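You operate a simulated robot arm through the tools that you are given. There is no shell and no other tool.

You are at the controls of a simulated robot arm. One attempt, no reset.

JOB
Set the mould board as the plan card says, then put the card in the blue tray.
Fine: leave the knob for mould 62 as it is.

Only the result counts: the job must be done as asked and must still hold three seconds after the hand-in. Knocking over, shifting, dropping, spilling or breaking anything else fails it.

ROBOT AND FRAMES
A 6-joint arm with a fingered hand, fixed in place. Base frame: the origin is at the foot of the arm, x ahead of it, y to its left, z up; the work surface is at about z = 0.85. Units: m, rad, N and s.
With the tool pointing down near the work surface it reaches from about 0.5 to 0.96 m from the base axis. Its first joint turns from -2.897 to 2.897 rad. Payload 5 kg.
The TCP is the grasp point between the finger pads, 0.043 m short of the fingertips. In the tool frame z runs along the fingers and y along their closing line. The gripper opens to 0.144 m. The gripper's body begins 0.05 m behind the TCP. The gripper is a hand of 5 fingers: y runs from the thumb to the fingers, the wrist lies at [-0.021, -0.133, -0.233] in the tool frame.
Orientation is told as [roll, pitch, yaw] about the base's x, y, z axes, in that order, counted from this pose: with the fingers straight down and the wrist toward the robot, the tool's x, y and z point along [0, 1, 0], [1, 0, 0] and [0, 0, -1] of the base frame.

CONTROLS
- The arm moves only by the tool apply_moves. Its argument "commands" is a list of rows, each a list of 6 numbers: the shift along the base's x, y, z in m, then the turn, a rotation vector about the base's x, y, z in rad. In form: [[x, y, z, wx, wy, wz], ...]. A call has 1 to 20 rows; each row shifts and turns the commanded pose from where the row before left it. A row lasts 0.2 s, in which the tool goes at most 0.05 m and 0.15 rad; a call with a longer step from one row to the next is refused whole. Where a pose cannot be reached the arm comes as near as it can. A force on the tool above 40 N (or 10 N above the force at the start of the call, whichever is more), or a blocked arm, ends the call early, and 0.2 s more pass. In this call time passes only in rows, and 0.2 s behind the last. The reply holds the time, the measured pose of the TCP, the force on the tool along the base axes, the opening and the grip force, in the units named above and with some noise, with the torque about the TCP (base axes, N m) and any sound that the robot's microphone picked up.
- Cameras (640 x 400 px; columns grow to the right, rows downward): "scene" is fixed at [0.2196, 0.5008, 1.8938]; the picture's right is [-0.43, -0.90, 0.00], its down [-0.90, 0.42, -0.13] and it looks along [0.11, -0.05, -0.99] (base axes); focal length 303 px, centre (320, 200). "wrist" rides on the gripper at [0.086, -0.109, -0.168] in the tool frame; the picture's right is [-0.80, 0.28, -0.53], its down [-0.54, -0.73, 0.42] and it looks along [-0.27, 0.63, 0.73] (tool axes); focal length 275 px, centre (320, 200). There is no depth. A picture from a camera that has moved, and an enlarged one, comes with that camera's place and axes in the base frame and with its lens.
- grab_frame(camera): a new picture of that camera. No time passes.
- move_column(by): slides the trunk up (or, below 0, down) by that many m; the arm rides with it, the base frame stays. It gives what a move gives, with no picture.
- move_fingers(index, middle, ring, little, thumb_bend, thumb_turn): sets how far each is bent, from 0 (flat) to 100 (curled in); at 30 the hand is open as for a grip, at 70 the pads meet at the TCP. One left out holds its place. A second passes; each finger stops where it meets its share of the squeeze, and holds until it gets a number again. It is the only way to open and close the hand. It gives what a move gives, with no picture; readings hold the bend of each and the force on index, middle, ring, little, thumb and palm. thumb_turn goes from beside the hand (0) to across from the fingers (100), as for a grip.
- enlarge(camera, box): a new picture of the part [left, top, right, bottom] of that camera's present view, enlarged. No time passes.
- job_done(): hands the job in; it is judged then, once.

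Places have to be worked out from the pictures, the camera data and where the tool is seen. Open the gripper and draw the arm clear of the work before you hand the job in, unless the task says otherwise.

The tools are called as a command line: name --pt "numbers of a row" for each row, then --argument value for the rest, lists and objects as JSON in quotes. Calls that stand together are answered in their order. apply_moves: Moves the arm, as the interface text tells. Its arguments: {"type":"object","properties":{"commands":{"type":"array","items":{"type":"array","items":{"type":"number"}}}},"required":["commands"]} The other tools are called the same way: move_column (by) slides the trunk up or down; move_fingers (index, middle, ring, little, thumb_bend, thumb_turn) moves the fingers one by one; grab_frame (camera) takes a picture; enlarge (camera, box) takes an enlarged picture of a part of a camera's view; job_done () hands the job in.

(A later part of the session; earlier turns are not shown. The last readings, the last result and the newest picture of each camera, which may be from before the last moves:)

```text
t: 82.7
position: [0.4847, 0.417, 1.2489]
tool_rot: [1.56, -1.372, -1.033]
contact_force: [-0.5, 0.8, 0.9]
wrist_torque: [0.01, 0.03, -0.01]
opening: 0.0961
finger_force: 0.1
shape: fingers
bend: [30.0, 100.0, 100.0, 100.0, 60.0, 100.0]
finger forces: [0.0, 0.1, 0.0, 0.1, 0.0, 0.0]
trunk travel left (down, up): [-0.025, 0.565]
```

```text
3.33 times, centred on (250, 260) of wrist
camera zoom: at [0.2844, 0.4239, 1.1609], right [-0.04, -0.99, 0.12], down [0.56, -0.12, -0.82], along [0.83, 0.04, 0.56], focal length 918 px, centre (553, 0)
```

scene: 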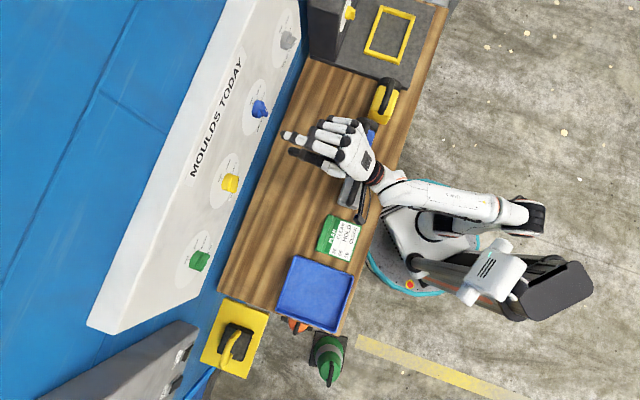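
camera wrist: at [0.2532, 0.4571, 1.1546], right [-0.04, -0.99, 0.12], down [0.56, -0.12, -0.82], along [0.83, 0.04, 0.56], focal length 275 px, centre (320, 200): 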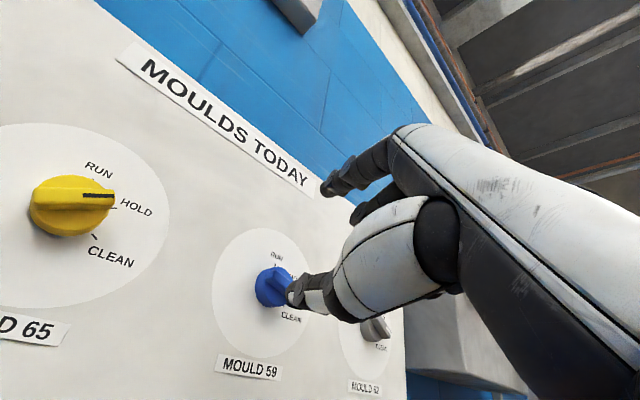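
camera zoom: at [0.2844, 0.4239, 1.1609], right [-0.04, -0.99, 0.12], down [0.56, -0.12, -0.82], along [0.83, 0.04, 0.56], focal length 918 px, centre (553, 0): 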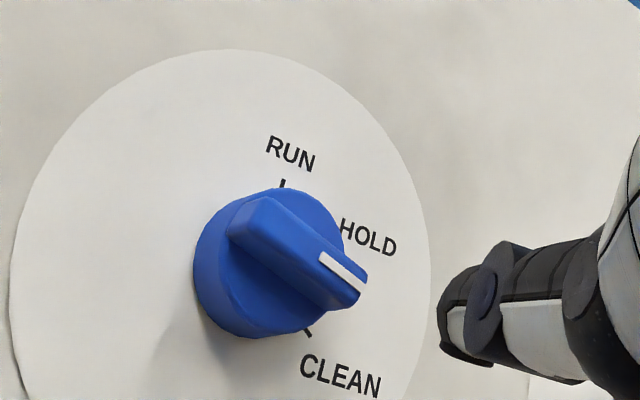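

The mark measures about 105–107°, so about 14° more is needed. I'll return below the bar's left end and push it up about 5 mm beyond where I stopped before.

apply_moves --pt "-0.0109 0.0109 -0.003 0 0 0" --pt "-0.0109 0.0109 -0.003 0 0 0" --pt "-0.0109 0.0109 -0.003 0 0 0" --pt "0.0117 0.0117 0 0 0 0" --pt "0.0117 0.0117 0 0 0 0" --pt "0.0117 0.0117 0 0 0 0"

apply_moves --pt "0 0 0.006 0 0 0" --pt "0 0 0.005 0 0 0" --pt "0 0 0.003 0 0 0"

enlarge --camera "scene" --box '[230, 70, 320, 145]'

```text
t: 84.1
position: [0.4857, 0.4849, 1.2395]
tool_rot: [1.565, -1.372, -1.036]
contact_force: [0.4, -0.3, 1.1]
wrist_torque: [-0.01, 0.06, 0.03]
opening: 0.0958
finger_force: 0.0
shape: fingers
bend: [30.0, 100.0, 100.0, 100.0, 60.0, 100.0]
finger forces: [0.1, 0.0, 0.0, 0.1, 0.0, 0.0]
trunk travel left (down, up): [-0.025, 0.565]
```

```text
t: 84.9
position: [0.4861, 0.4847, 1.2533]
tool_rot: [1.558, -1.373, -1.032]
contact_force: [-0.2, 1.1, -0.9]
wrist_torque: [0.0, -0.02, -0.01]
opening: 0.0965
finger_force: 0.1
shape: fingers
bend: [30.0, 100.0, 100.0, 100.0, 60.0, 100.0]
finger forces: [0.0, 0.0, 0.0, 0.1, 0.4, 0.0]
trunk travel left (down, up): [-0.025, 0.565]
```

```text
5.33 times, centred on (275, 108) of scene
camera zoom: at [0.2196, 0.5008, 1.8938], right [-0.43, -0.9, 0.0], down [-0.9, 0.42, -0.13], along [0.11, -0.05, -0.99], focal length 1617 px, centre (560, 693)
```

zoom: 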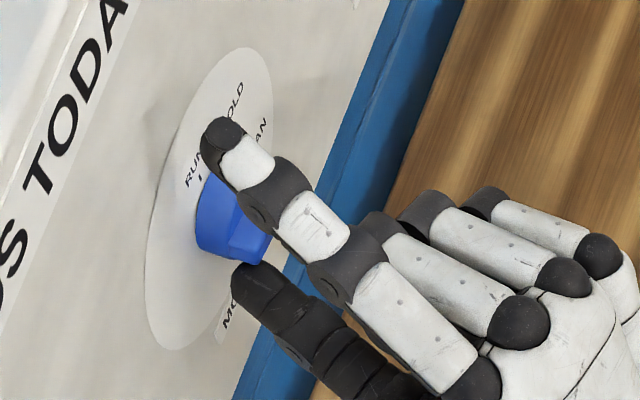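

Contact has just begun at the same height as before. Pushing up 5 mm more, then retracting to measure.

apply_moves --pt "0 0 0.0025 0 0 0" --pt "0 0 0.0025 0 0 0" --pt "0 0 -0.006 0 0 0" --pt "0 0 -0.006 0 0 0" --pt "-0.0117 -0.0117 0 0 0 0" --pt "-0.0117 -0.0117 0 0 0 0" --pt "-0.0117 -0.0117 0 0 0 0" --pt "0.0106 -0.0106 0 0 0 0" --pt "0.0106 -0.0106 0 0 0 0" --pt "0.0106 -0.0106 0 0 0 0"

enlarge --camera "wrist" --box '[180, 200, 320, 320]'

enlarge --camera "scene" --box '[230, 70, 320, 145]'

```text
t: 87.1
position: [0.4834, 0.4188, 1.2463]
tool_rot: [1.561, -1.374, -1.033]
contact_force: [-0.2, 0.0, 1.1]
wrist_torque: [-0.03, 0.02, -0.06]
opening: 0.0961
finger_force: 0.1
shape: fingers
bend: [30.0, 100.0, 100.0, 100.0, 60.0, 100.0]
finger forces: [0.0, 0.1, 0.1, 0.0, 0.0, 0.0]
trunk travel left (down, up): [-0.025, 0.565]
```

```text
3.33 times, centred on (250, 260) of wrist
camera zoom: at [0.283, 0.4249, 1.1579], right [-0.04, -0.99, 0.12], down [0.56, -0.12, -0.82], along [0.83, 0.04, 0.56], focal length 918 px, centre (553, 0)
```

zoom: 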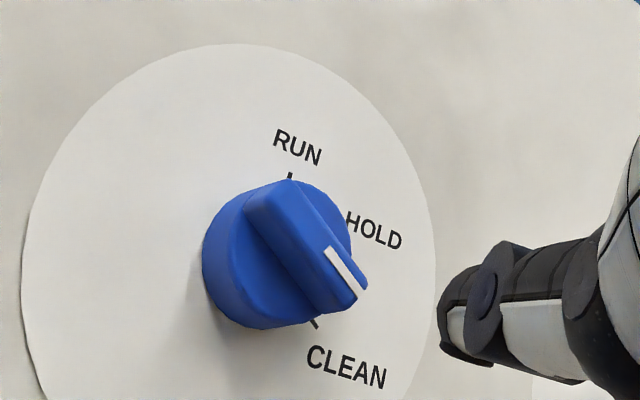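

```text
5.33 times, centred on (275, 108) of scene
camera zoom: at [0.2196, 0.5008, 1.8938], right [-0.43, -0.9, 0.0], down [-0.9, 0.42, -0.13], along [0.11, -0.05, -0.99], focal length 1617 px, centre (560, 693)
```

zoom: 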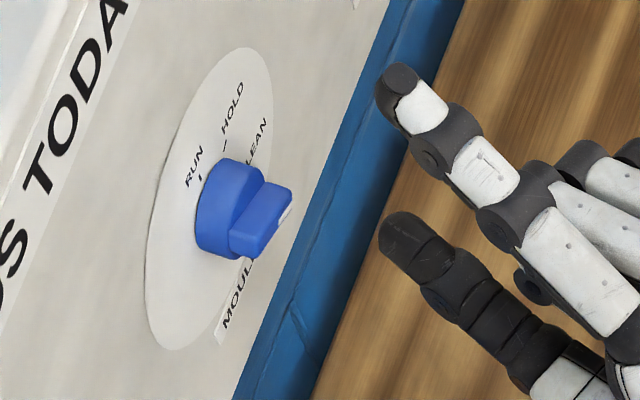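

Blue now measures about 120° against a CLEAN tick at 121°, so all three knobs are set. Next the card: I'll retreat from the board, pitching the fingers down and moving left over the bench in stages, while keeping away from the arm's limits.

apply_moves --pt "-0.0141 -0.0141 -0.005 0 0 0" --pt "-0.0217 0.0009 -0.016 -0.0675 0.1123 0" --pt "-0.0217 0.0009 -0.016 -0.0675 0.1123 0" --pt "-0.0217 0.0009 -0.016 -0.0675 0.1123 0" --pt "-0.0217 0.0009 -0.016 -0.0675 0.1123 0"

move_fingers --index 30 --middle 30 --ring 30 --little 30 --thumb_bend 30

grab_frame --camera "scene"

```text
t: 88.3
position: [0.3817, 0.4057, 1.1769]
tool_rot: [0.313, -1.014, 0.162]
contact_force: [0.7, -0.2, -0.1]
wrist_torque: [0.02, 0.02, -0.04]
opening: 0.0961
finger_force: 0.0
shape: fingers
bend: [30.0, 100.0, 100.0, 100.0, 60.0, 100.0]
finger forces: [0.0, 0.0, 0.0, 0.0, 0.1, 0.0]
trunk travel left (down, up): [-0.025, 0.565]
```

```text
t: 89.3
position: [0.3819, 0.4036, 1.1774]
tool_rot: [0.313, -1.015, 0.161]
contact_force: [-0.1, 0.0, 0.1]
wrist_torque: [0.03, 0.01, 0.02]
opening: 0.149
finger_force: 0.1
shape: fingers
bend: [30.0, 30.0, 30.0, 30.0, 30.0, 98.0]
finger forces: [0.0, 0.0, 0.0, 0.0, 0.0, 0.1]
trunk travel left (down, up): [-0.025, 0.565]
```

```text
taken
```

scene: 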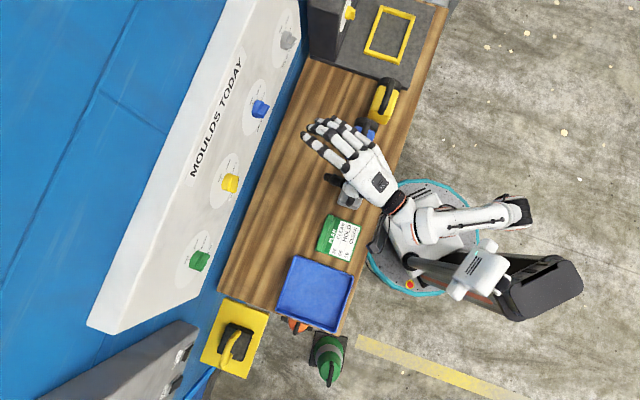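

Clear of the board, with the hand open. I'll raise the trunk 0.25 m for the fingers-down work, then continue pitching down.

move_column --by 0.25

apply_moves --pt "-0.02 0.005 -0.02 -0.0675 0.1123 0.04" --pt "-0.02 0.005 -0.02 -0.0675 0.1123 0.04" --pt "-0.02 0.005 -0.02 -0.0675 0.1123 0.04" --pt "-0.01 0.005 -0.02 -0.0675 0.1123 0.04"

```text
t: 91.8
position: [0.3805, 0.4055, 1.4266]
tool_rot: [0.311, -1.015, 0.16]
contact_force: [0.1, 0.6, -0.2]
wrist_torque: [0.01, -0.02, -0.04]
opening: 0.1489
finger_force: 0.1
shape: fingers
bend: [30.0, 30.0, 30.0, 30.0, 30.0, 98.0]
finger forces: [0.0, 0.0, 0.0, 0.0, 0.0, 0.1]
trunk travel left (down, up): [-0.275, 0.315]
```

```text
t: 92.8
position: [0.3097, 0.4249, 1.3466]
tool_rot: [0.148, -0.504, 0.448]
contact_force: [0.0, 0.4, -0.2]
wrist_torque: [-0.01, 0.01, -0.01]
opening: 0.1491
finger_force: 0.0
shape: fingers
bend: [30.0, 30.0, 30.0, 30.0, 30.0, 98.0]
finger forces: [0.1, 0.0, 0.0, 0.1, 0.0, 0.0]
trunk travel left (down, up): [-0.275, 0.315]
```

Now straightening to fingers-down with yaw 45° and moving above the card's raised edge at z≈1.15 for a close look.

apply_moves --pt "-0.0156 0.013 -0.035 -0.0821 0.0655 0.0584" --pt "-0.0156 0.013 -0.035 -0.0821 0.0655 0.0584" --pt "-0.0156 0.013 -0.035 -0.0821 0.0655 0.0584" --pt "-0.0156 0.013 -0.035 -0.0821 0.0655 0.0584" --pt "-0.0156 0.013 -0.035 -0.0821 0.0655 0.0584"

grab_frame --camera "wrist"

grab_frame --camera "scene"

```text
t: 94.0
position: [0.234, 0.4913, 1.1672]
tool_rot: [-0.009, 0.001, 0.786]
contact_force: [-0.3, -1.7, 0.0]
wrist_torque: [0.08, -0.01, 0.0]
opening: 0.1496
finger_force: 0.1
shape: fingers
bend: [30.0, 30.0, 30.0, 30.0, 30.0, 98.0]
finger forces: [0.1, 0.0, 0.0, 0.0, 0.0, 0.0]
trunk travel left (down, up): [-0.275, 0.315]
```

```text
taken
camera wrist: at [0.0943, 0.4771, 1.3357], right [0.76, -0.36, 0.54], down [-0.13, -0.9, -0.42], along [0.64, 0.25, -0.73], focal length 275 px, centre (320, 200)
```

wrist: 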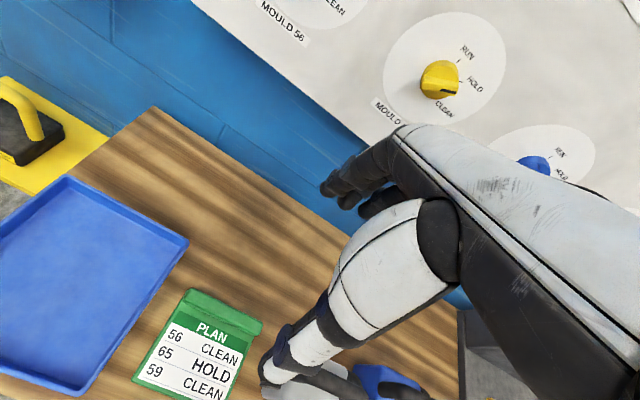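

```text
taken
```

scene: 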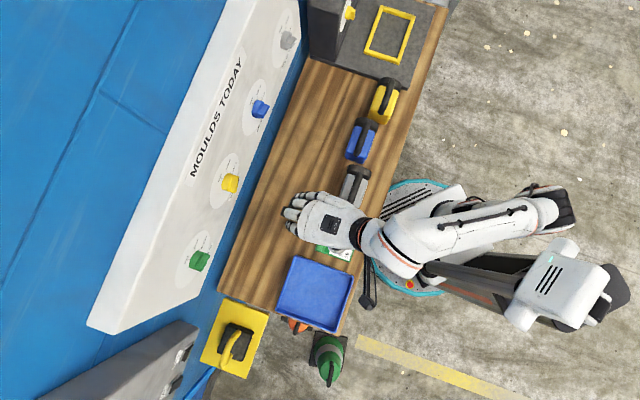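

Hand is above the card area. I'll zoom in on the card, and also double-check the yellow knob from here.

enlarge --camera "wrist" --box '[120, 270, 300, 400]'

enlarge --camera "wrist" --box '[370, 10, 520, 130]'

enlarge --camera "scene" --box '[300, 200, 370, 270]'

```text
3.08 times, centred on (210, 335) of wrist
camera zoom: at [0.0943, 0.4771, 1.3357], right [0.76, -0.36, 0.54], down [-0.13, -0.9, -0.42], along [0.64, 0.25, -0.73], focal length 847 px, centre (658, -215)
```

zoom: 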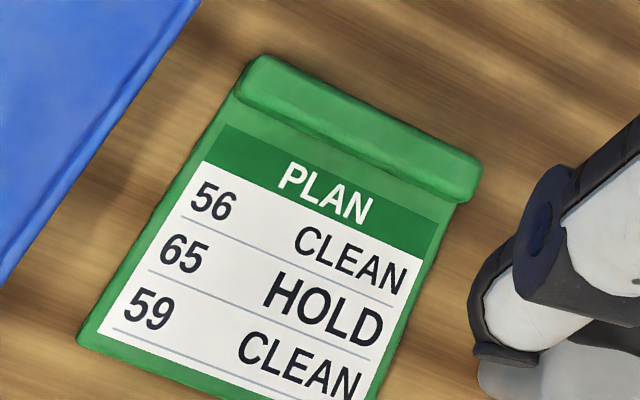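

```text
3.33 times, centred on (445, 70) of wrist
camera zoom: at [0.0943, 0.4771, 1.3357], right [0.76, -0.36, 0.54], down [-0.13, -0.9, -0.42], along [0.64, 0.25, -0.73], focal length 918 px, centre (-97, 633)
```

zoom: 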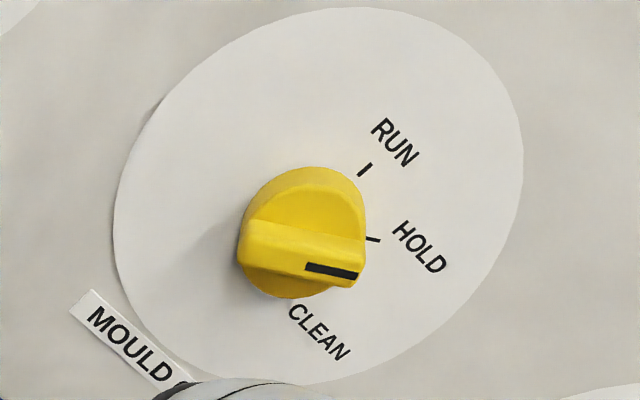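

```text
5.71 times, centred on (335, 235) of scene
camera zoom: at [0.2196, 0.5008, 1.8938], right [-0.43, -0.9, 0.0], down [-0.9, 0.42, -0.13], along [0.11, -0.05, -0.99], focal length 1732 px, centre (234, 0)
```

zoom: 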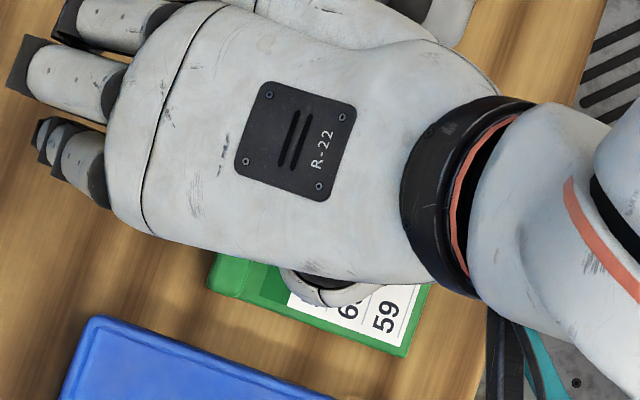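

Yellow is confirmed on HOLD (59°). The card lies flat with a raised green ridge along its far edge, centred at about (0.233, 0.479), parallel to the board and ~2 cm wide. I'll set the fingers to a ~5 cm opening and descend over the ridge.

move_fingers --index 57 --middle 57 --ring 57 --little 57 --thumb_bend 57 --thumb_turn 100

apply_moves --pt "-0.0002 -0.0025 -0.035 0 0 0" --pt "-0.0002 -0.0025 -0.035 0 0 0" --pt "-0.0002 -0.0025 -0.035 0 0 0" --pt "-0.0002 -0.0025 -0.035 0 0 0" --pt "-0.0002 -0.0025 -0.035 0 0 0"

grab_frame --camera "wrist"

grab_frame --camera "scene"

```text
t: 95.0
position: [0.2347, 0.4914, 1.1689]
tool_rot: [-0.005, -0.001, 0.785]
contact_force: [-0.6, -0.7, 0.7]
wrist_torque: [0.03, 0.0, 0.0]
opening: 0.0571
finger_force: 0.0
shape: fingers
bend: [56.0, 56.0, 56.0, 56.0, 56.0, 100.0]
finger forces: [0.0, 0.0, 0.0, 0.1, 0.1, 0.1]
trunk travel left (down, up): [-0.275, 0.315]
```

```text
t: 96.2
position: [0.2324, 0.4791, 0.9987]
tool_rot: [-0.006, -0.003, 0.784]
contact_force: [0.0, -0.6, 0.2]
wrist_torque: [-0.02, -0.05, 0.01]
opening: 0.0572
finger_force: 0.0
shape: fingers
bend: [56.0, 56.0, 56.0, 56.0, 56.0, 100.0]
finger forces: [0.0, 0.0, 0.0, 0.0, 0.0, 0.0]
trunk travel left (down, up): [-0.275, 0.315]
```

```text
taken
camera wrist: at [0.0926, 0.4638, 1.1658], right [0.76, -0.36, 0.54], down [-0.13, -0.9, -0.42], along [0.64, 0.25, -0.73], focal length 275 px, centre (320, 200)
```

wrist: 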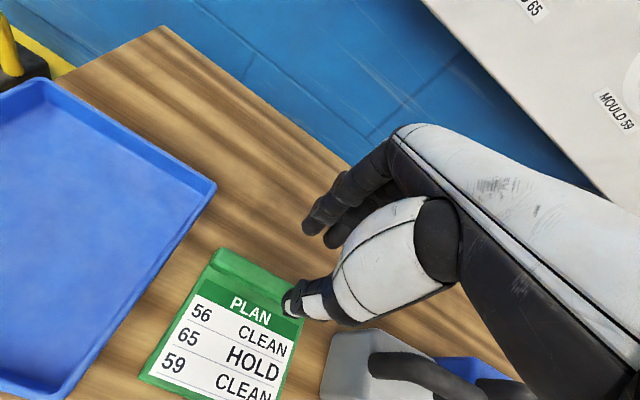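

```text
taken
```

scene: 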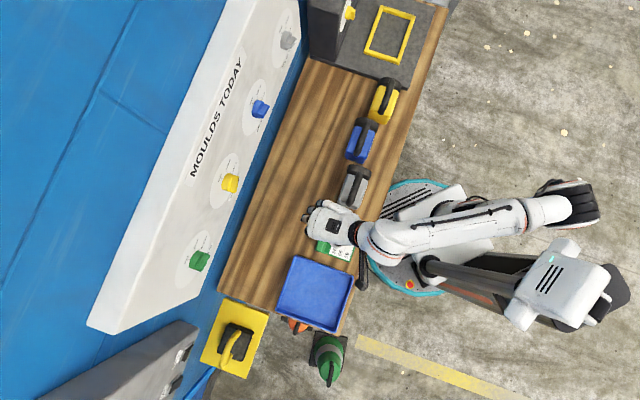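

The gray clamp is close on the right, so I'll curl ring and little out of the way and grip slightly further left on the ridge. First a zoom to get the ridge height by comparing with the previous view.

enlarge --camera "wrist" --box '[130, 230, 320, 400]'

enlarge --camera "scene" --box '[295, 150, 385, 270]'

```text
2.35 times, centred on (225, 315) of wrist
camera zoom: at [0.0926, 0.4638, 1.1658], right [0.76, -0.36, 0.54], down [-0.13, -0.9, -0.42], along [0.64, 0.25, -0.73], focal length 648 px, centre (544, -71)
```

zoom: 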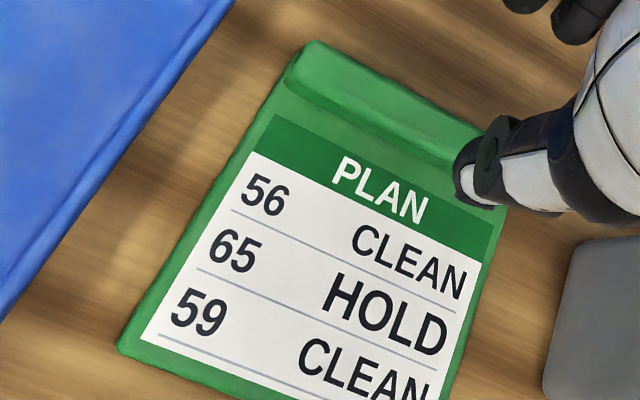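

```text
3.33 times, centred on (340, 210) of scene
camera zoom: at [0.2196, 0.5008, 1.8938], right [-0.43, -0.9, 0.0], down [-0.9, 0.42, -0.13], along [0.11, -0.05, -0.99], focal length 1010 px, centre (253, 167)
```

zoom: 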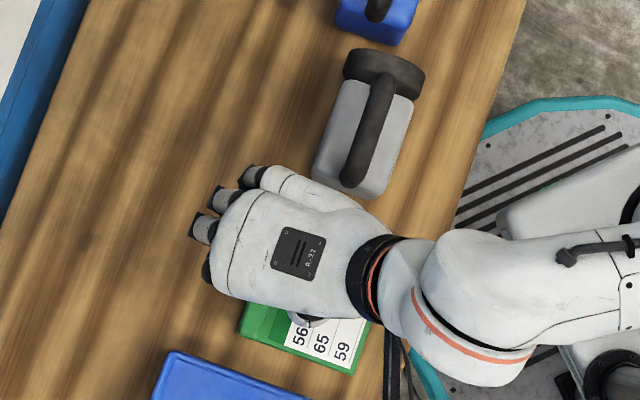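

The ridge top is at about z 0.87, roughly 1 cm above the plate. I'll curl ring and little, shift 1.5 cm left, and descend to just above the card.

move_fingers --ring 100 --little 100

apply_moves --pt "-0.005 0.006 -0.015 0 0 0" --pt "-0.005 0.006 -0.02 0 0 0" --pt "0 0 -0.02 0 0 0" --pt "0 0 -0.02 0 0 0"

enlarge --camera "wrist" --box '[200, 200, 360, 340]'

enlarge --camera "scene" --box '[295, 180, 385, 270]'

```text
t: 97.2
position: [0.2336, 0.4785, 0.998]
tool_rot: [-0.005, -0.002, 0.783]
contact_force: [-0.2, 0.4, 0.0]
wrist_torque: [0.02, 0.02, 0.01]
opening: 0.057
finger_force: 0.1
shape: fingers
bend: [56.0, 56.0, 100.0, 100.0, 56.0, 100.0]
finger forces: [0.0, 0.1, 0.0, 0.1, 0.1, 0.1]
trunk travel left (down, up): [-0.275, 0.315]
```

```text
t: 98.2
position: [0.2213, 0.4904, 0.9232]
tool_rot: [-0.004, -0.002, 0.78]
contact_force: [-0.5, -0.6, 0.0]
wrist_torque: [0.0, 0.0, 0.01]
opening: 0.0572
finger_force: 0.1
shape: fingers
bend: [56.0, 56.0, 100.0, 100.0, 56.0, 100.0]
finger forces: [0.0, 0.1, 0.0, 0.1, 0.0, 0.0]
trunk travel left (down, up): [-0.275, 0.315]
```

```text
2.86 times, centred on (280, 270) of wrist
camera zoom: at [0.0815, 0.4758, 1.0914], right [0.76, -0.36, 0.54], down [-0.13, -0.9, -0.42], along [0.64, 0.25, -0.73], focal length 786 px, centre (434, 0)
```

zoom: 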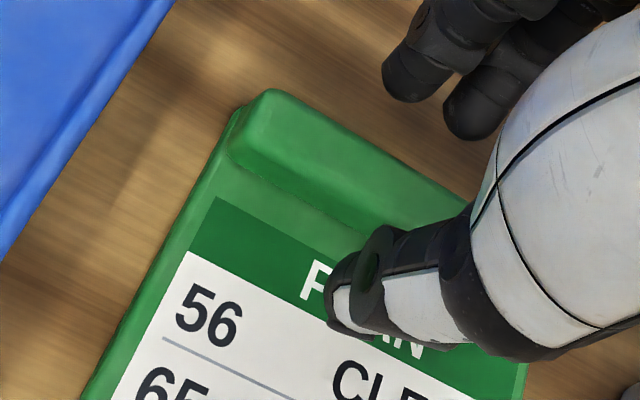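

```text
4.44 times, centred on (340, 225) of scene
camera zoom: at [0.2196, 0.5008, 1.8938], right [-0.43, -0.9, 0.0], down [-0.9, 0.42, -0.13], along [0.11, -0.05, -0.99], focal length 1347 px, centre (231, 89)
```

zoom: 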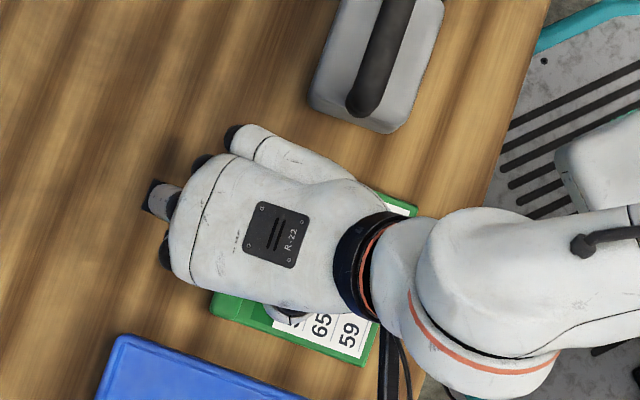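

The thumb is on the near side of the ridge and index/middle on the far side, nicely centred. Descending in small steps while watching the force.

apply_moves --pt "0 0 -0.006 0 0 0" --pt "0 0 -0.006 0 0 0"

apply_moves --pt "0 0 -0.003 0 0 0" --pt "0 0 -0.003 0 0 0"

```text
t: 98.8
position: [0.2217, 0.4904, 0.9125]
tool_rot: [-0.005, 0.0, 0.781]
contact_force: [0.7, -0.5, 0.6]
wrist_torque: [-0.02, -0.01, 0.0]
opening: 0.057
finger_force: 0.0
shape: fingers
bend: [56.0, 56.0, 100.0, 100.0, 56.0, 100.0]
finger forces: [0.0, 0.0, 0.0, 0.1, 0.0, 0.0]
trunk travel left (down, up): [-0.275, 0.315]
```

```text
t: 99.4
position: [0.2225, 0.4899, 0.9078]
tool_rot: [-0.003, -0.007, 0.785]
contact_force: [-1.1, 0.4, 17.5]
wrist_torque: [-0.46, 0.61, -0.07]
opening: 0.0572
finger_force: 7.8
shape: fingers
bend: [56.0, 56.0, 100.0, 100.0, 56.0, 100.0]
finger forces: [0.0, 0.0, 0.0, 0.0, 17.2, 0.0]
trunk travel left (down, up): [-0.275, 0.315]
```

The thumb touched the plate (17 N) at TCP z ≈ 0.907. I'll lift 3 mm off it and then pinch the ridge.

apply_moves --pt "0 0 0.0035 0 0 0"

move_fingers --index 72 --middle 72 --thumb_bend 72

enlarge --camera "wrist" --box '[200, 200, 360, 340]'

```text
t: 99.8
position: [0.2221, 0.4896, 0.907]
tool_rot: [-0.006, -0.001, 0.783]
contact_force: [-0.9, 0.8, 8.0]
wrist_torque: [-0.2, 0.25, -0.06]
opening: 0.0563
finger_force: 3.7
shape: fingers
bend: [56.0, 56.0, 100.0, 100.0, 56.0, 100.0]
finger forces: [0.0, 0.0, 0.0, 0.0, 7.5, 0.0]
trunk travel left (down, up): [-0.275, 0.315]
```

```text
t: 100.8
position: [0.222, 0.4898, 0.9074]
tool_rot: [-0.004, -0.001, 0.784]
contact_force: [1.0, -0.5, 3.0]
wrist_torque: [-0.26, 0.24, 0.02]
opening: 0.024
finger_force: 18.1
shape: fingers
bend: [65.0, 66.0, 100.0, 100.0, 66.0, 100.0]
finger forces: [7.2, 6.9, 0.1, 0.0, 20.8, 0.0]
trunk travel left (down, up): [-0.275, 0.315]
```

```text
2.86 times, centred on (280, 270) of wrist
camera zoom: at [0.0825, 0.4748, 1.0754], right [0.76, -0.36, 0.54], down [-0.13, -0.9, -0.42], along [0.64, 0.25, -0.73], focal length 786 px, centre (434, 0)
```

zoom: 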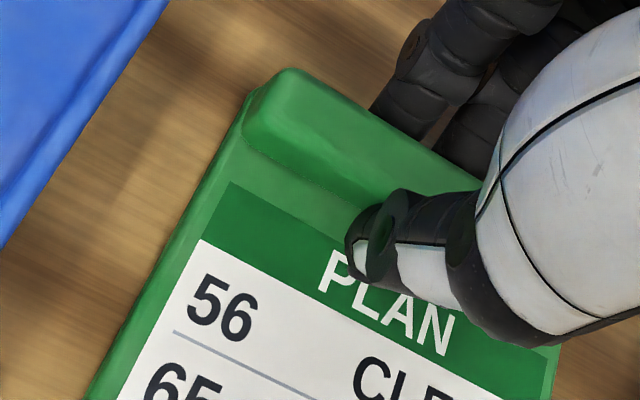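

Good grip on the ridge: opening 24 mm, index 7 N, middle 7 N, thumb 21 N. I'll tighten a little and lift 2 cm to test.

move_fingers --index 85 --middle 85 --thumb_bend 85

apply_moves --pt "0 0 0.005 0 0 0" --pt "0 0 0.007 0 0 0" --pt "0 0 0.008 0 0 0"

grab_frame --camera "wrist"

enlarge --camera "scene" --box '[270, 180, 390, 290]'

```text
t: 101.8
position: [0.2235, 0.4912, 0.9077]
tool_rot: [-0.006, -0.002, 0.784]
contact_force: [-0.4, -0.9, -1.4]
wrist_torque: [0.02, -0.03, 0.01]
opening: 0.0239
finger_force: 27.3
shape: fingers
bend: [62.0, 66.0, 100.0, 100.0, 66.0, 100.0]
finger forces: [14.2, 11.0, 0.0, 0.0, 30.0, 0.0]
trunk travel left (down, up): [-0.275, 0.315]
```

```text
t: 102.6
position: [0.2217, 0.4898, 0.9279]
tool_rot: [-0.007, -0.003, 0.784]
contact_force: [0.0, -0.3, -0.8]
wrist_torque: [0.05, -0.05, -0.01]
opening: 0.024
finger_force: 27.6
shape: fingers
bend: [62.0, 66.0, 100.0, 100.0, 66.0, 100.0]
finger forces: [14.2, 11.0, 0.1, 0.1, 29.8, 0.1]
trunk travel left (down, up): [-0.275, 0.315]
```

```text
taken
camera wrist: at [0.0821, 0.4752, 1.095], right [0.76, -0.36, 0.54], down [-0.13, -0.9, -0.42], along [0.64, 0.25, -0.73], focal length 275 px, centre (320, 200)
```

wrist: 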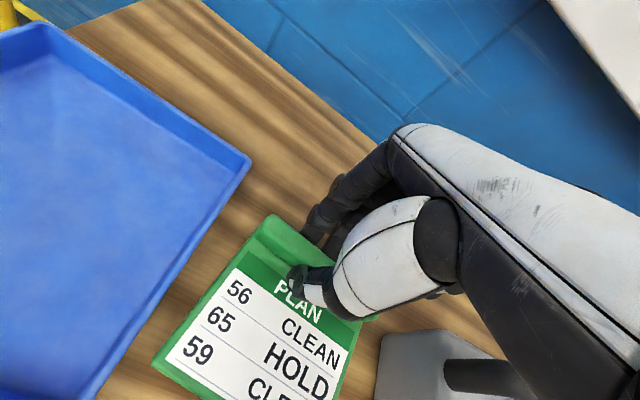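

```text
3.64 times, centred on (330, 235) of scene
camera zoom: at [0.2196, 0.5008, 1.8938], right [-0.43, -0.9, 0.0], down [-0.9, 0.42, -0.13], along [0.11, -0.05, -0.99], focal length 1102 px, centre (284, 73)
```

zoom: 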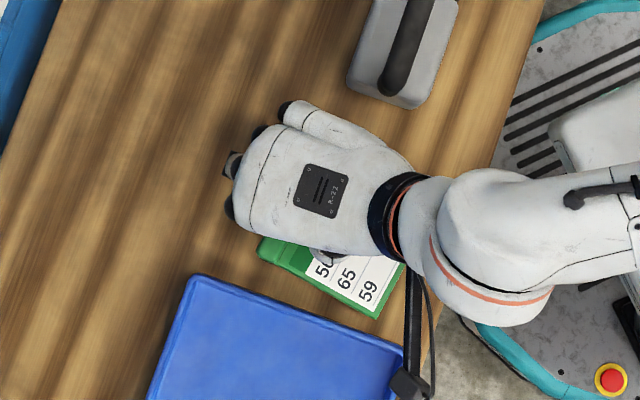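

The card came up cleanly with the hand. I'll lift it to z≈1.02 and carry it sideways to above the tray centre.

apply_moves --pt "0 0 0.02 0 0 0" --pt "0 0 0.025 0 0 0" --pt "0 0 0.025 0 0 0" --pt "0 0 0.02 0 0 0"

apply_moves --pt "-0.0222 0.0232 0 0 0 0" --pt "-0.0222 0.0232 0 0 0 0" --pt "-0.0222 0.0232 0 0 0 0" --pt "-0.0222 0.0232 0 0 0 0" --pt "-0.0222 0.0232 0 0 0 0" --pt "-0.0222 0.0232 0 0 0 0"

grab_frame --camera "wrist"

grab_frame --camera "scene"

```text
t: 103.6
position: [0.2225, 0.4903, 1.0192]
tool_rot: [-0.006, -0.001, 0.782]
contact_force: [0.6, -0.2, 0.2]
wrist_torque: [0.02, -0.04, -0.01]
opening: 0.0237
finger_force: 27.2
shape: fingers
bend: [62.0, 66.0, 100.0, 100.0, 66.0, 100.0]
finger forces: [14.2, 11.0, 0.0, 0.0, 29.3, 0.1]
trunk travel left (down, up): [-0.275, 0.315]
```

```text
t: 105.0
position: [0.0884, 0.6295, 1.0184]
tool_rot: [-0.005, -0.003, 0.783]
contact_force: [0.5, -0.5, -0.7]
wrist_torque: [0.07, 0.01, 0.02]
opening: 0.0235
finger_force: 27.5
shape: fingers
bend: [62.0, 66.0, 100.0, 100.0, 66.0, 100.0]
finger forces: [14.3, 10.8, 0.1, 0.1, 28.7, 0.1]
trunk travel left (down, up): [-0.275, 0.315]
```

```text
taken
camera wrist: at [-0.0505, 0.6154, 1.1858], right [0.76, -0.36, 0.54], down [-0.13, -0.9, -0.42], along [0.64, 0.25, -0.73], focal length 275 px, centre (320, 200)
```

wrist: 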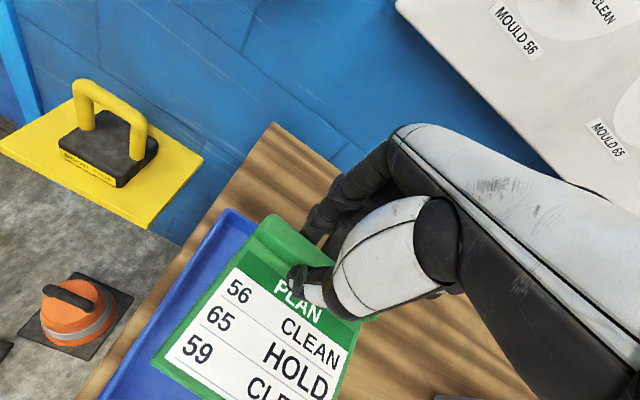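

```text
taken
```

scene: 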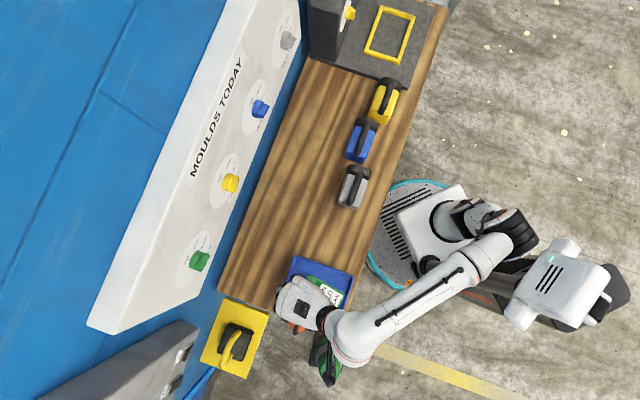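

Holding firm over the tray. Zooming in to compare card and tray positions before lowering.

enlarge --camera "scene" --box '[255, 235, 375, 345]'

enlarge --camera "wrist" --box '[80, 190, 380, 400]'

```text
3.64 times, centred on (315, 290) of scene
camera zoom: at [0.2196, 0.5008, 1.8938], right [-0.43, -0.9, 0.0], down [-0.9, 0.42, -0.13], along [0.11, -0.05, -0.99], focal length 1102 px, centre (338, -127)
```

zoom: 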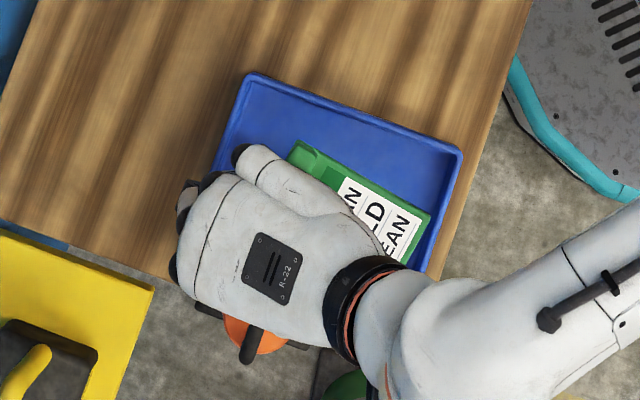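

```text
1.90 times, centred on (230, 295) of wrist
camera zoom: at [-0.0505, 0.6154, 1.1858], right [0.76, -0.36, 0.54], down [-0.13, -0.9, -0.42], along [0.64, 0.25, -0.73], focal length 524 px, centre (491, 19)
```

zoom: 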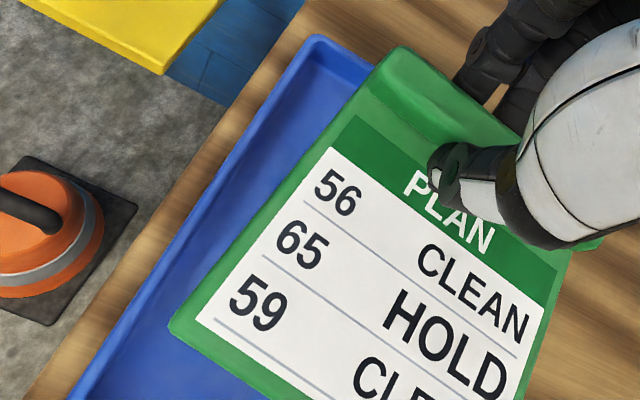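

The card sits inside the tray outline with roughly 2 cm or more to spare on each side. Lowering it into the tray.

apply_moves --pt "0 0 -0.025 0 0 0" --pt "0 0 -0.025 0 0 0" --pt "0 0 -0.025 0 0 0" --pt "0 0 -0.01 0 0 0" --pt "0 0 -0.006 0 0 0"

apply_moves --pt "0 0 -0.004 0 0 0" --pt "0 0 -0.004 0 0 0"

grab_frame --camera "wrist"

```text
t: 106.2
position: [0.0882, 0.6301, 0.9276]
tool_rot: [-0.005, 0.0, 0.783]
contact_force: [0.5, 0.1, -0.4]
wrist_torque: [0.04, -0.01, -0.03]
opening: 0.0237
finger_force: 27.0
shape: fingers
bend: [62.0, 66.0, 100.0, 100.0, 66.0, 100.0]
finger forces: [14.2, 10.8, 0.0, 0.1, 28.6, 0.0]
trunk travel left (down, up): [-0.275, 0.315]
```

```text
t: 106.8
position: [0.0894, 0.629, 0.9196]
tool_rot: [-0.005, -0.002, 0.783]
contact_force: [-0.2, -0.6, -1.6]
wrist_torque: [0.07, 0.02, 0.03]
opening: 0.0236
finger_force: 26.4
shape: fingers
bend: [62.0, 66.0, 100.0, 100.0, 66.0, 100.0]
finger forces: [14.2, 10.8, 0.0, 0.0, 28.5, 0.1]
trunk travel left (down, up): [-0.275, 0.315]
```

```text
taken
camera wrist: at [-0.051, 0.6146, 1.0873], right [0.76, -0.36, 0.54], down [-0.13, -0.9, -0.42], along [0.64, 0.25, -0.73], focal length 275 px, centre (320, 200)
```

wrist: 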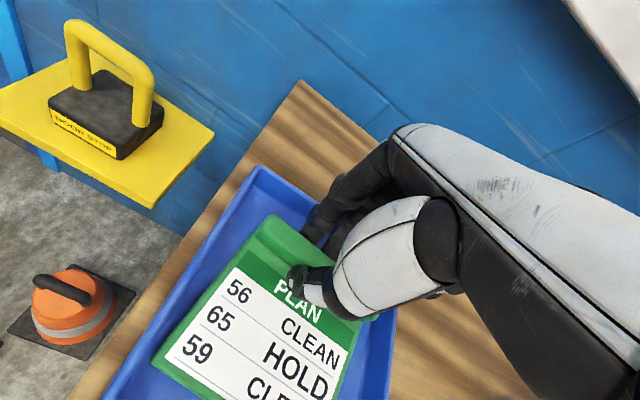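

The card is inside the tray walls with no contact yet. Continuing down 2 mm at a time until the floor is felt.

apply_moves --pt "0 0 -0.002 0 0 0" --pt "0 0 -0.002 0 0 0"

apply_moves --pt "0 0 -0.002 0 0 0"

```text
t: 107.4
position: [0.0895, 0.6308, 0.9151]
tool_rot: [-0.006, -0.003, 0.784]
contact_force: [0.4, -0.6, -1.4]
wrist_torque: [0.02, -0.01, -0.02]
opening: 0.0239
finger_force: 27.0
shape: fingers
bend: [62.0, 66.0, 100.0, 100.0, 66.0, 100.0]
finger forces: [14.2, 10.8, 0.0, 0.0, 28.6, 0.0]
trunk travel left (down, up): [-0.275, 0.315]
```

```text
t: 107.8
position: [0.0896, 0.6277, 0.9133]
tool_rot: [-0.004, -0.002, 0.781]
contact_force: [0.0, -0.6, 0.3]
wrist_torque: [-0.03, 0.12, 0.05]
opening: 0.0239
finger_force: 27.9
shape: fingers
bend: [62.0, 66.0, 100.0, 100.0, 66.0, 100.0]
finger forces: [14.0, 10.8, 0.0, 0.1, 31.1, 0.1]
trunk travel left (down, up): [-0.275, 0.315]
```

apply_moves --pt "0 0 -0.0015 0 0 0"

```text
t: 108.2
position: [0.0889, 0.629, 0.912]
tool_rot: [-0.004, -0.001, 0.781]
contact_force: [0.5, 0.4, 3.3]
wrist_torque: [0.07, 0.27, -0.01]
opening: 0.0235
finger_force: 28.9
shape: fingers
bend: [62.0, 66.0, 100.0, 100.0, 66.0, 100.0]
finger forces: [14.4, 10.4, 0.0, 0.0, 34.7, 0.0]
trunk travel left (down, up): [-0.275, 0.315]
```

The card rests on the tray floor (3.3 N). I'll open the fingers just enough to release the ridge without touching the tray walls.

move_fingers --index 58 --middle 58 --thumb_bend 58

grab_frame --camera "wrist"

```text
t: 109.2
position: [0.0878, 0.6288, 0.9129]
tool_rot: [-0.004, -0.003, 0.784]
contact_force: [-1.0, 1.7, 20.4]
wrist_torque: [-0.27, 0.37, 0.01]
opening: 0.049
finger_force: 10.0
shape: fingers
bend: [57.0, 58.0, 100.0, 100.0, 59.0, 100.0]
finger forces: [0.0, 3.3, 0.0, 0.0, 17.1, 0.0]
trunk travel left (down, up): [-0.275, 0.315]
```

```text
taken
camera wrist: at [-0.0507, 0.6129, 1.0808], right [0.76, -0.36, 0.54], down [-0.13, -0.9, -0.42], along [0.64, 0.25, -0.73], focal length 275 px, centre (320, 200)
```

wrist: 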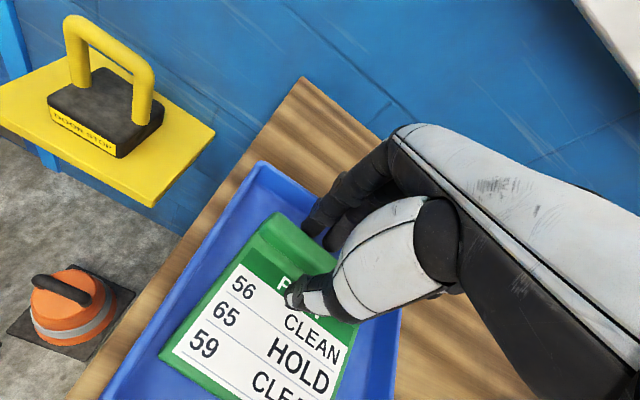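

Released. Lifting straight up and away, then I'll check the tray.

apply_moves --pt "0 0 0.005 0 0 0" --pt "0 0 0.01 0 0 0" --pt "0 0 0.02 0 0 0" --pt "0 0 0.03 0 0 0" --pt "0 0 0.04 0 0 0" --pt "0 0 0.04 0 0 0"

grab_frame --camera "wrist"

grab_frame --camera "scene"

```text
t: 110.6
position: [0.0903, 0.6295, 1.0559]
tool_rot: [-0.006, 0.001, 0.784]
contact_force: [0.2, 0.3, -0.2]
wrist_torque: [-0.04, 0.0, -0.01]
opening: 0.0528
finger_force: 0.0
shape: fingers
bend: [57.0, 57.0, 100.0, 100.0, 57.0, 100.0]
finger forces: [0.0, 0.0, 0.1, 0.0, 0.0, 0.1]
trunk travel left (down, up): [-0.275, 0.315]
```

```text
taken
camera wrist: at [-0.0503, 0.615, 1.2236], right [0.76, -0.36, 0.54], down [-0.13, -0.9, -0.42], along [0.64, 0.25, -0.73], focal length 275 px, centre (320, 200)
```

wrist: 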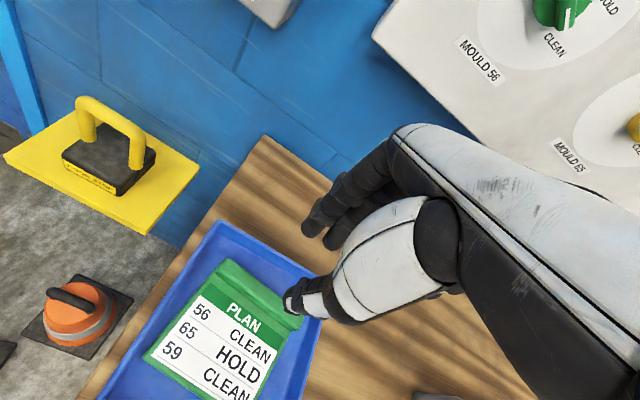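

```text
taken
```

scene: 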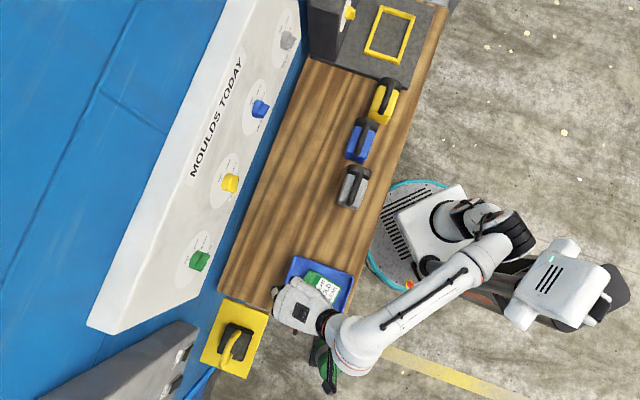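

The card lies flat in the blue tray. I'll raise the hand, open it fully, and move back over the bench to a clear spot for a final check of the knobs.

apply_moves --pt "0 0 0.04 0 0 0" --pt "0 0 0.04 0 0 0" --pt "0 0 0.04 0 0 0" --pt "0 0 0.04 0 0 0" --pt "0.02 -0.035 0.01 0 0 0" --pt "0.02 -0.035 0.01 0 0 0" --pt "0.02 -0.035 0 0 0 0" --pt "0.02 -0.035 0 0 0 0" --pt "0.02 -0.035 0 0 0 0"

move_fingers --index 30 --middle 30 --ring 30 --little 30 --thumb_bend 30

grab_frame --camera "wrist"

grab_frame --camera "scene"

```text
t: 112.6
position: [0.1323, 0.5601, 1.2508]
tool_rot: [-0.009, 0.0, 0.784]
contact_force: [-0.5, 1.3, -0.6]
wrist_torque: [-0.03, 0.02, -0.01]
opening: 0.053
finger_force: 0.1
shape: fingers
bend: [57.0, 57.0, 100.0, 100.0, 57.0, 100.0]
finger forces: [0.1, 0.0, 0.1, 0.0, 0.1, 0.0]
out of reach, approached as far as the arm can: row 4, 5, 6, 7, 8, 9
trunk travel left (down, up): [-0.275, 0.315]
```

```text
t: 113.6
position: [0.1312, 0.5592, 1.25]
tool_rot: [-0.006, -0.001, 0.781]
contact_force: [0.3, 0.3, 0.0]
wrist_torque: [-0.02, -0.03, -0.01]
opening: 0.1492
finger_force: 0.0
shape: fingers
bend: [30.0, 30.0, 30.0, 30.0, 30.0, 98.0]
finger forces: [0.0, 0.0, 0.0, 0.1, 0.0, 0.0]
trunk travel left (down, up): [-0.275, 0.315]
```

```text
taken
camera wrist: at [-0.0073, 0.5451, 1.4184], right [0.76, -0.36, 0.54], down [-0.13, -0.9, -0.42], along [0.64, 0.25, -0.73], focal length 275 px, centre (320, 200)
```

wrist: 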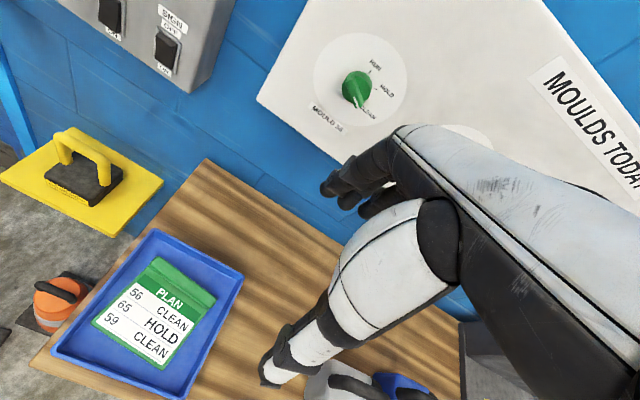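

```text
taken
```

scene: 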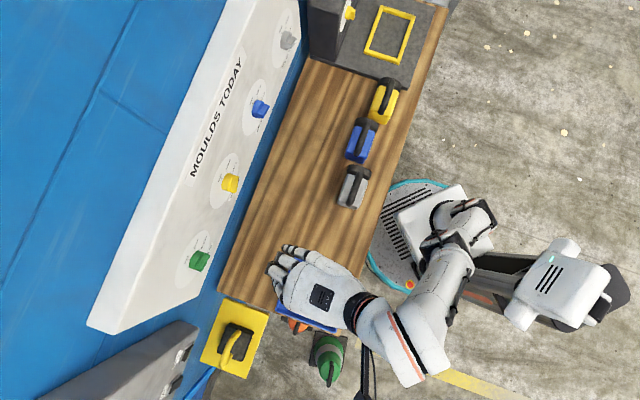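

The hand is clear above the work. I'll raise the trunk a bit more to draw the arm well away, then verify every knob and the tray.

move_column --by 0.2

grab_frame --camera "wrist"

enlarge --camera "scene" --box '[170, 150, 260, 290]'

enlarge --camera "scene" --box '[230, 10, 310, 145]'

```text
t: 115.8
position: [0.1324, 0.5592, 1.4507]
tool_rot: [-0.007, 0.001, 0.783]
contact_force: [-0.3, -0.3, 0.1]
wrist_torque: [0.0, -0.02, -0.02]
opening: 0.149
finger_force: 0.1
shape: fingers
bend: [30.0, 30.0, 30.0, 30.0, 30.0, 98.0]
finger forces: [0.1, 0.0, 0.0, 0.1, 0.0, 0.0]
trunk travel left (down, up): [-0.475, 0.115]
```

```text
taken
camera wrist: at [-0.0073, 0.5453, 1.6183], right [0.76, -0.36, 0.54], down [-0.13, -0.9, -0.42], along [0.64, 0.25, -0.73], focal length 275 px, centre (320, 200)
```

wrist: 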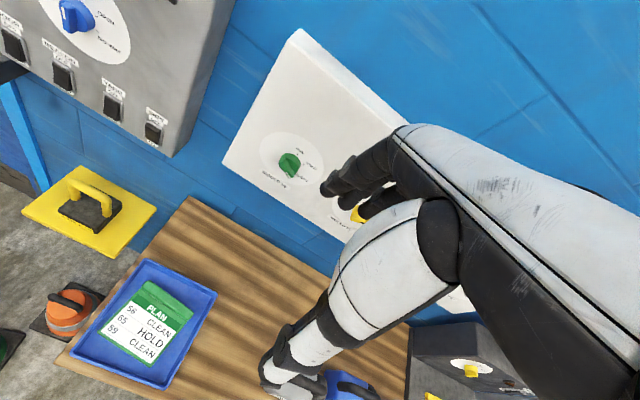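

```text
2.86 times, centred on (215, 220) of scene
camera zoom: at [0.2196, 0.5008, 1.8938], right [-0.43, -0.9, 0.0], down [-0.9, 0.42, -0.13], along [0.11, -0.05, -0.99], focal length 866 px, centre (620, 143)
```

zoom: 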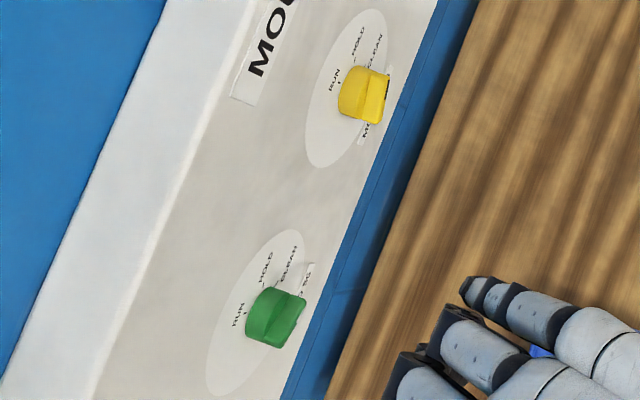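

```text
2.96 times, centred on (270, 78) of scene
camera zoom: at [0.2196, 0.5008, 1.8938], right [-0.43, -0.9, 0.0], down [-0.9, 0.42, -0.13], along [0.11, -0.05, -0.99], focal length 898 px, centre (468, 563)
```

zoom: 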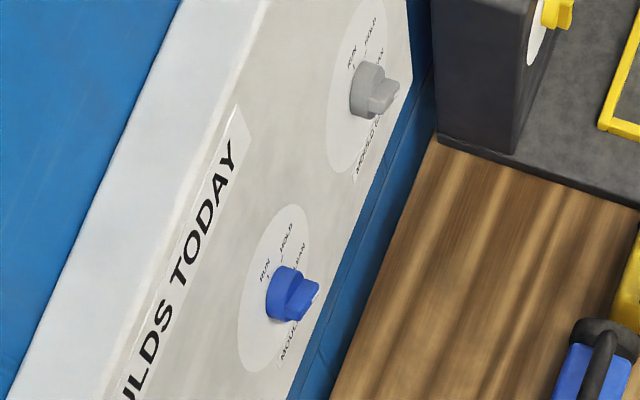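

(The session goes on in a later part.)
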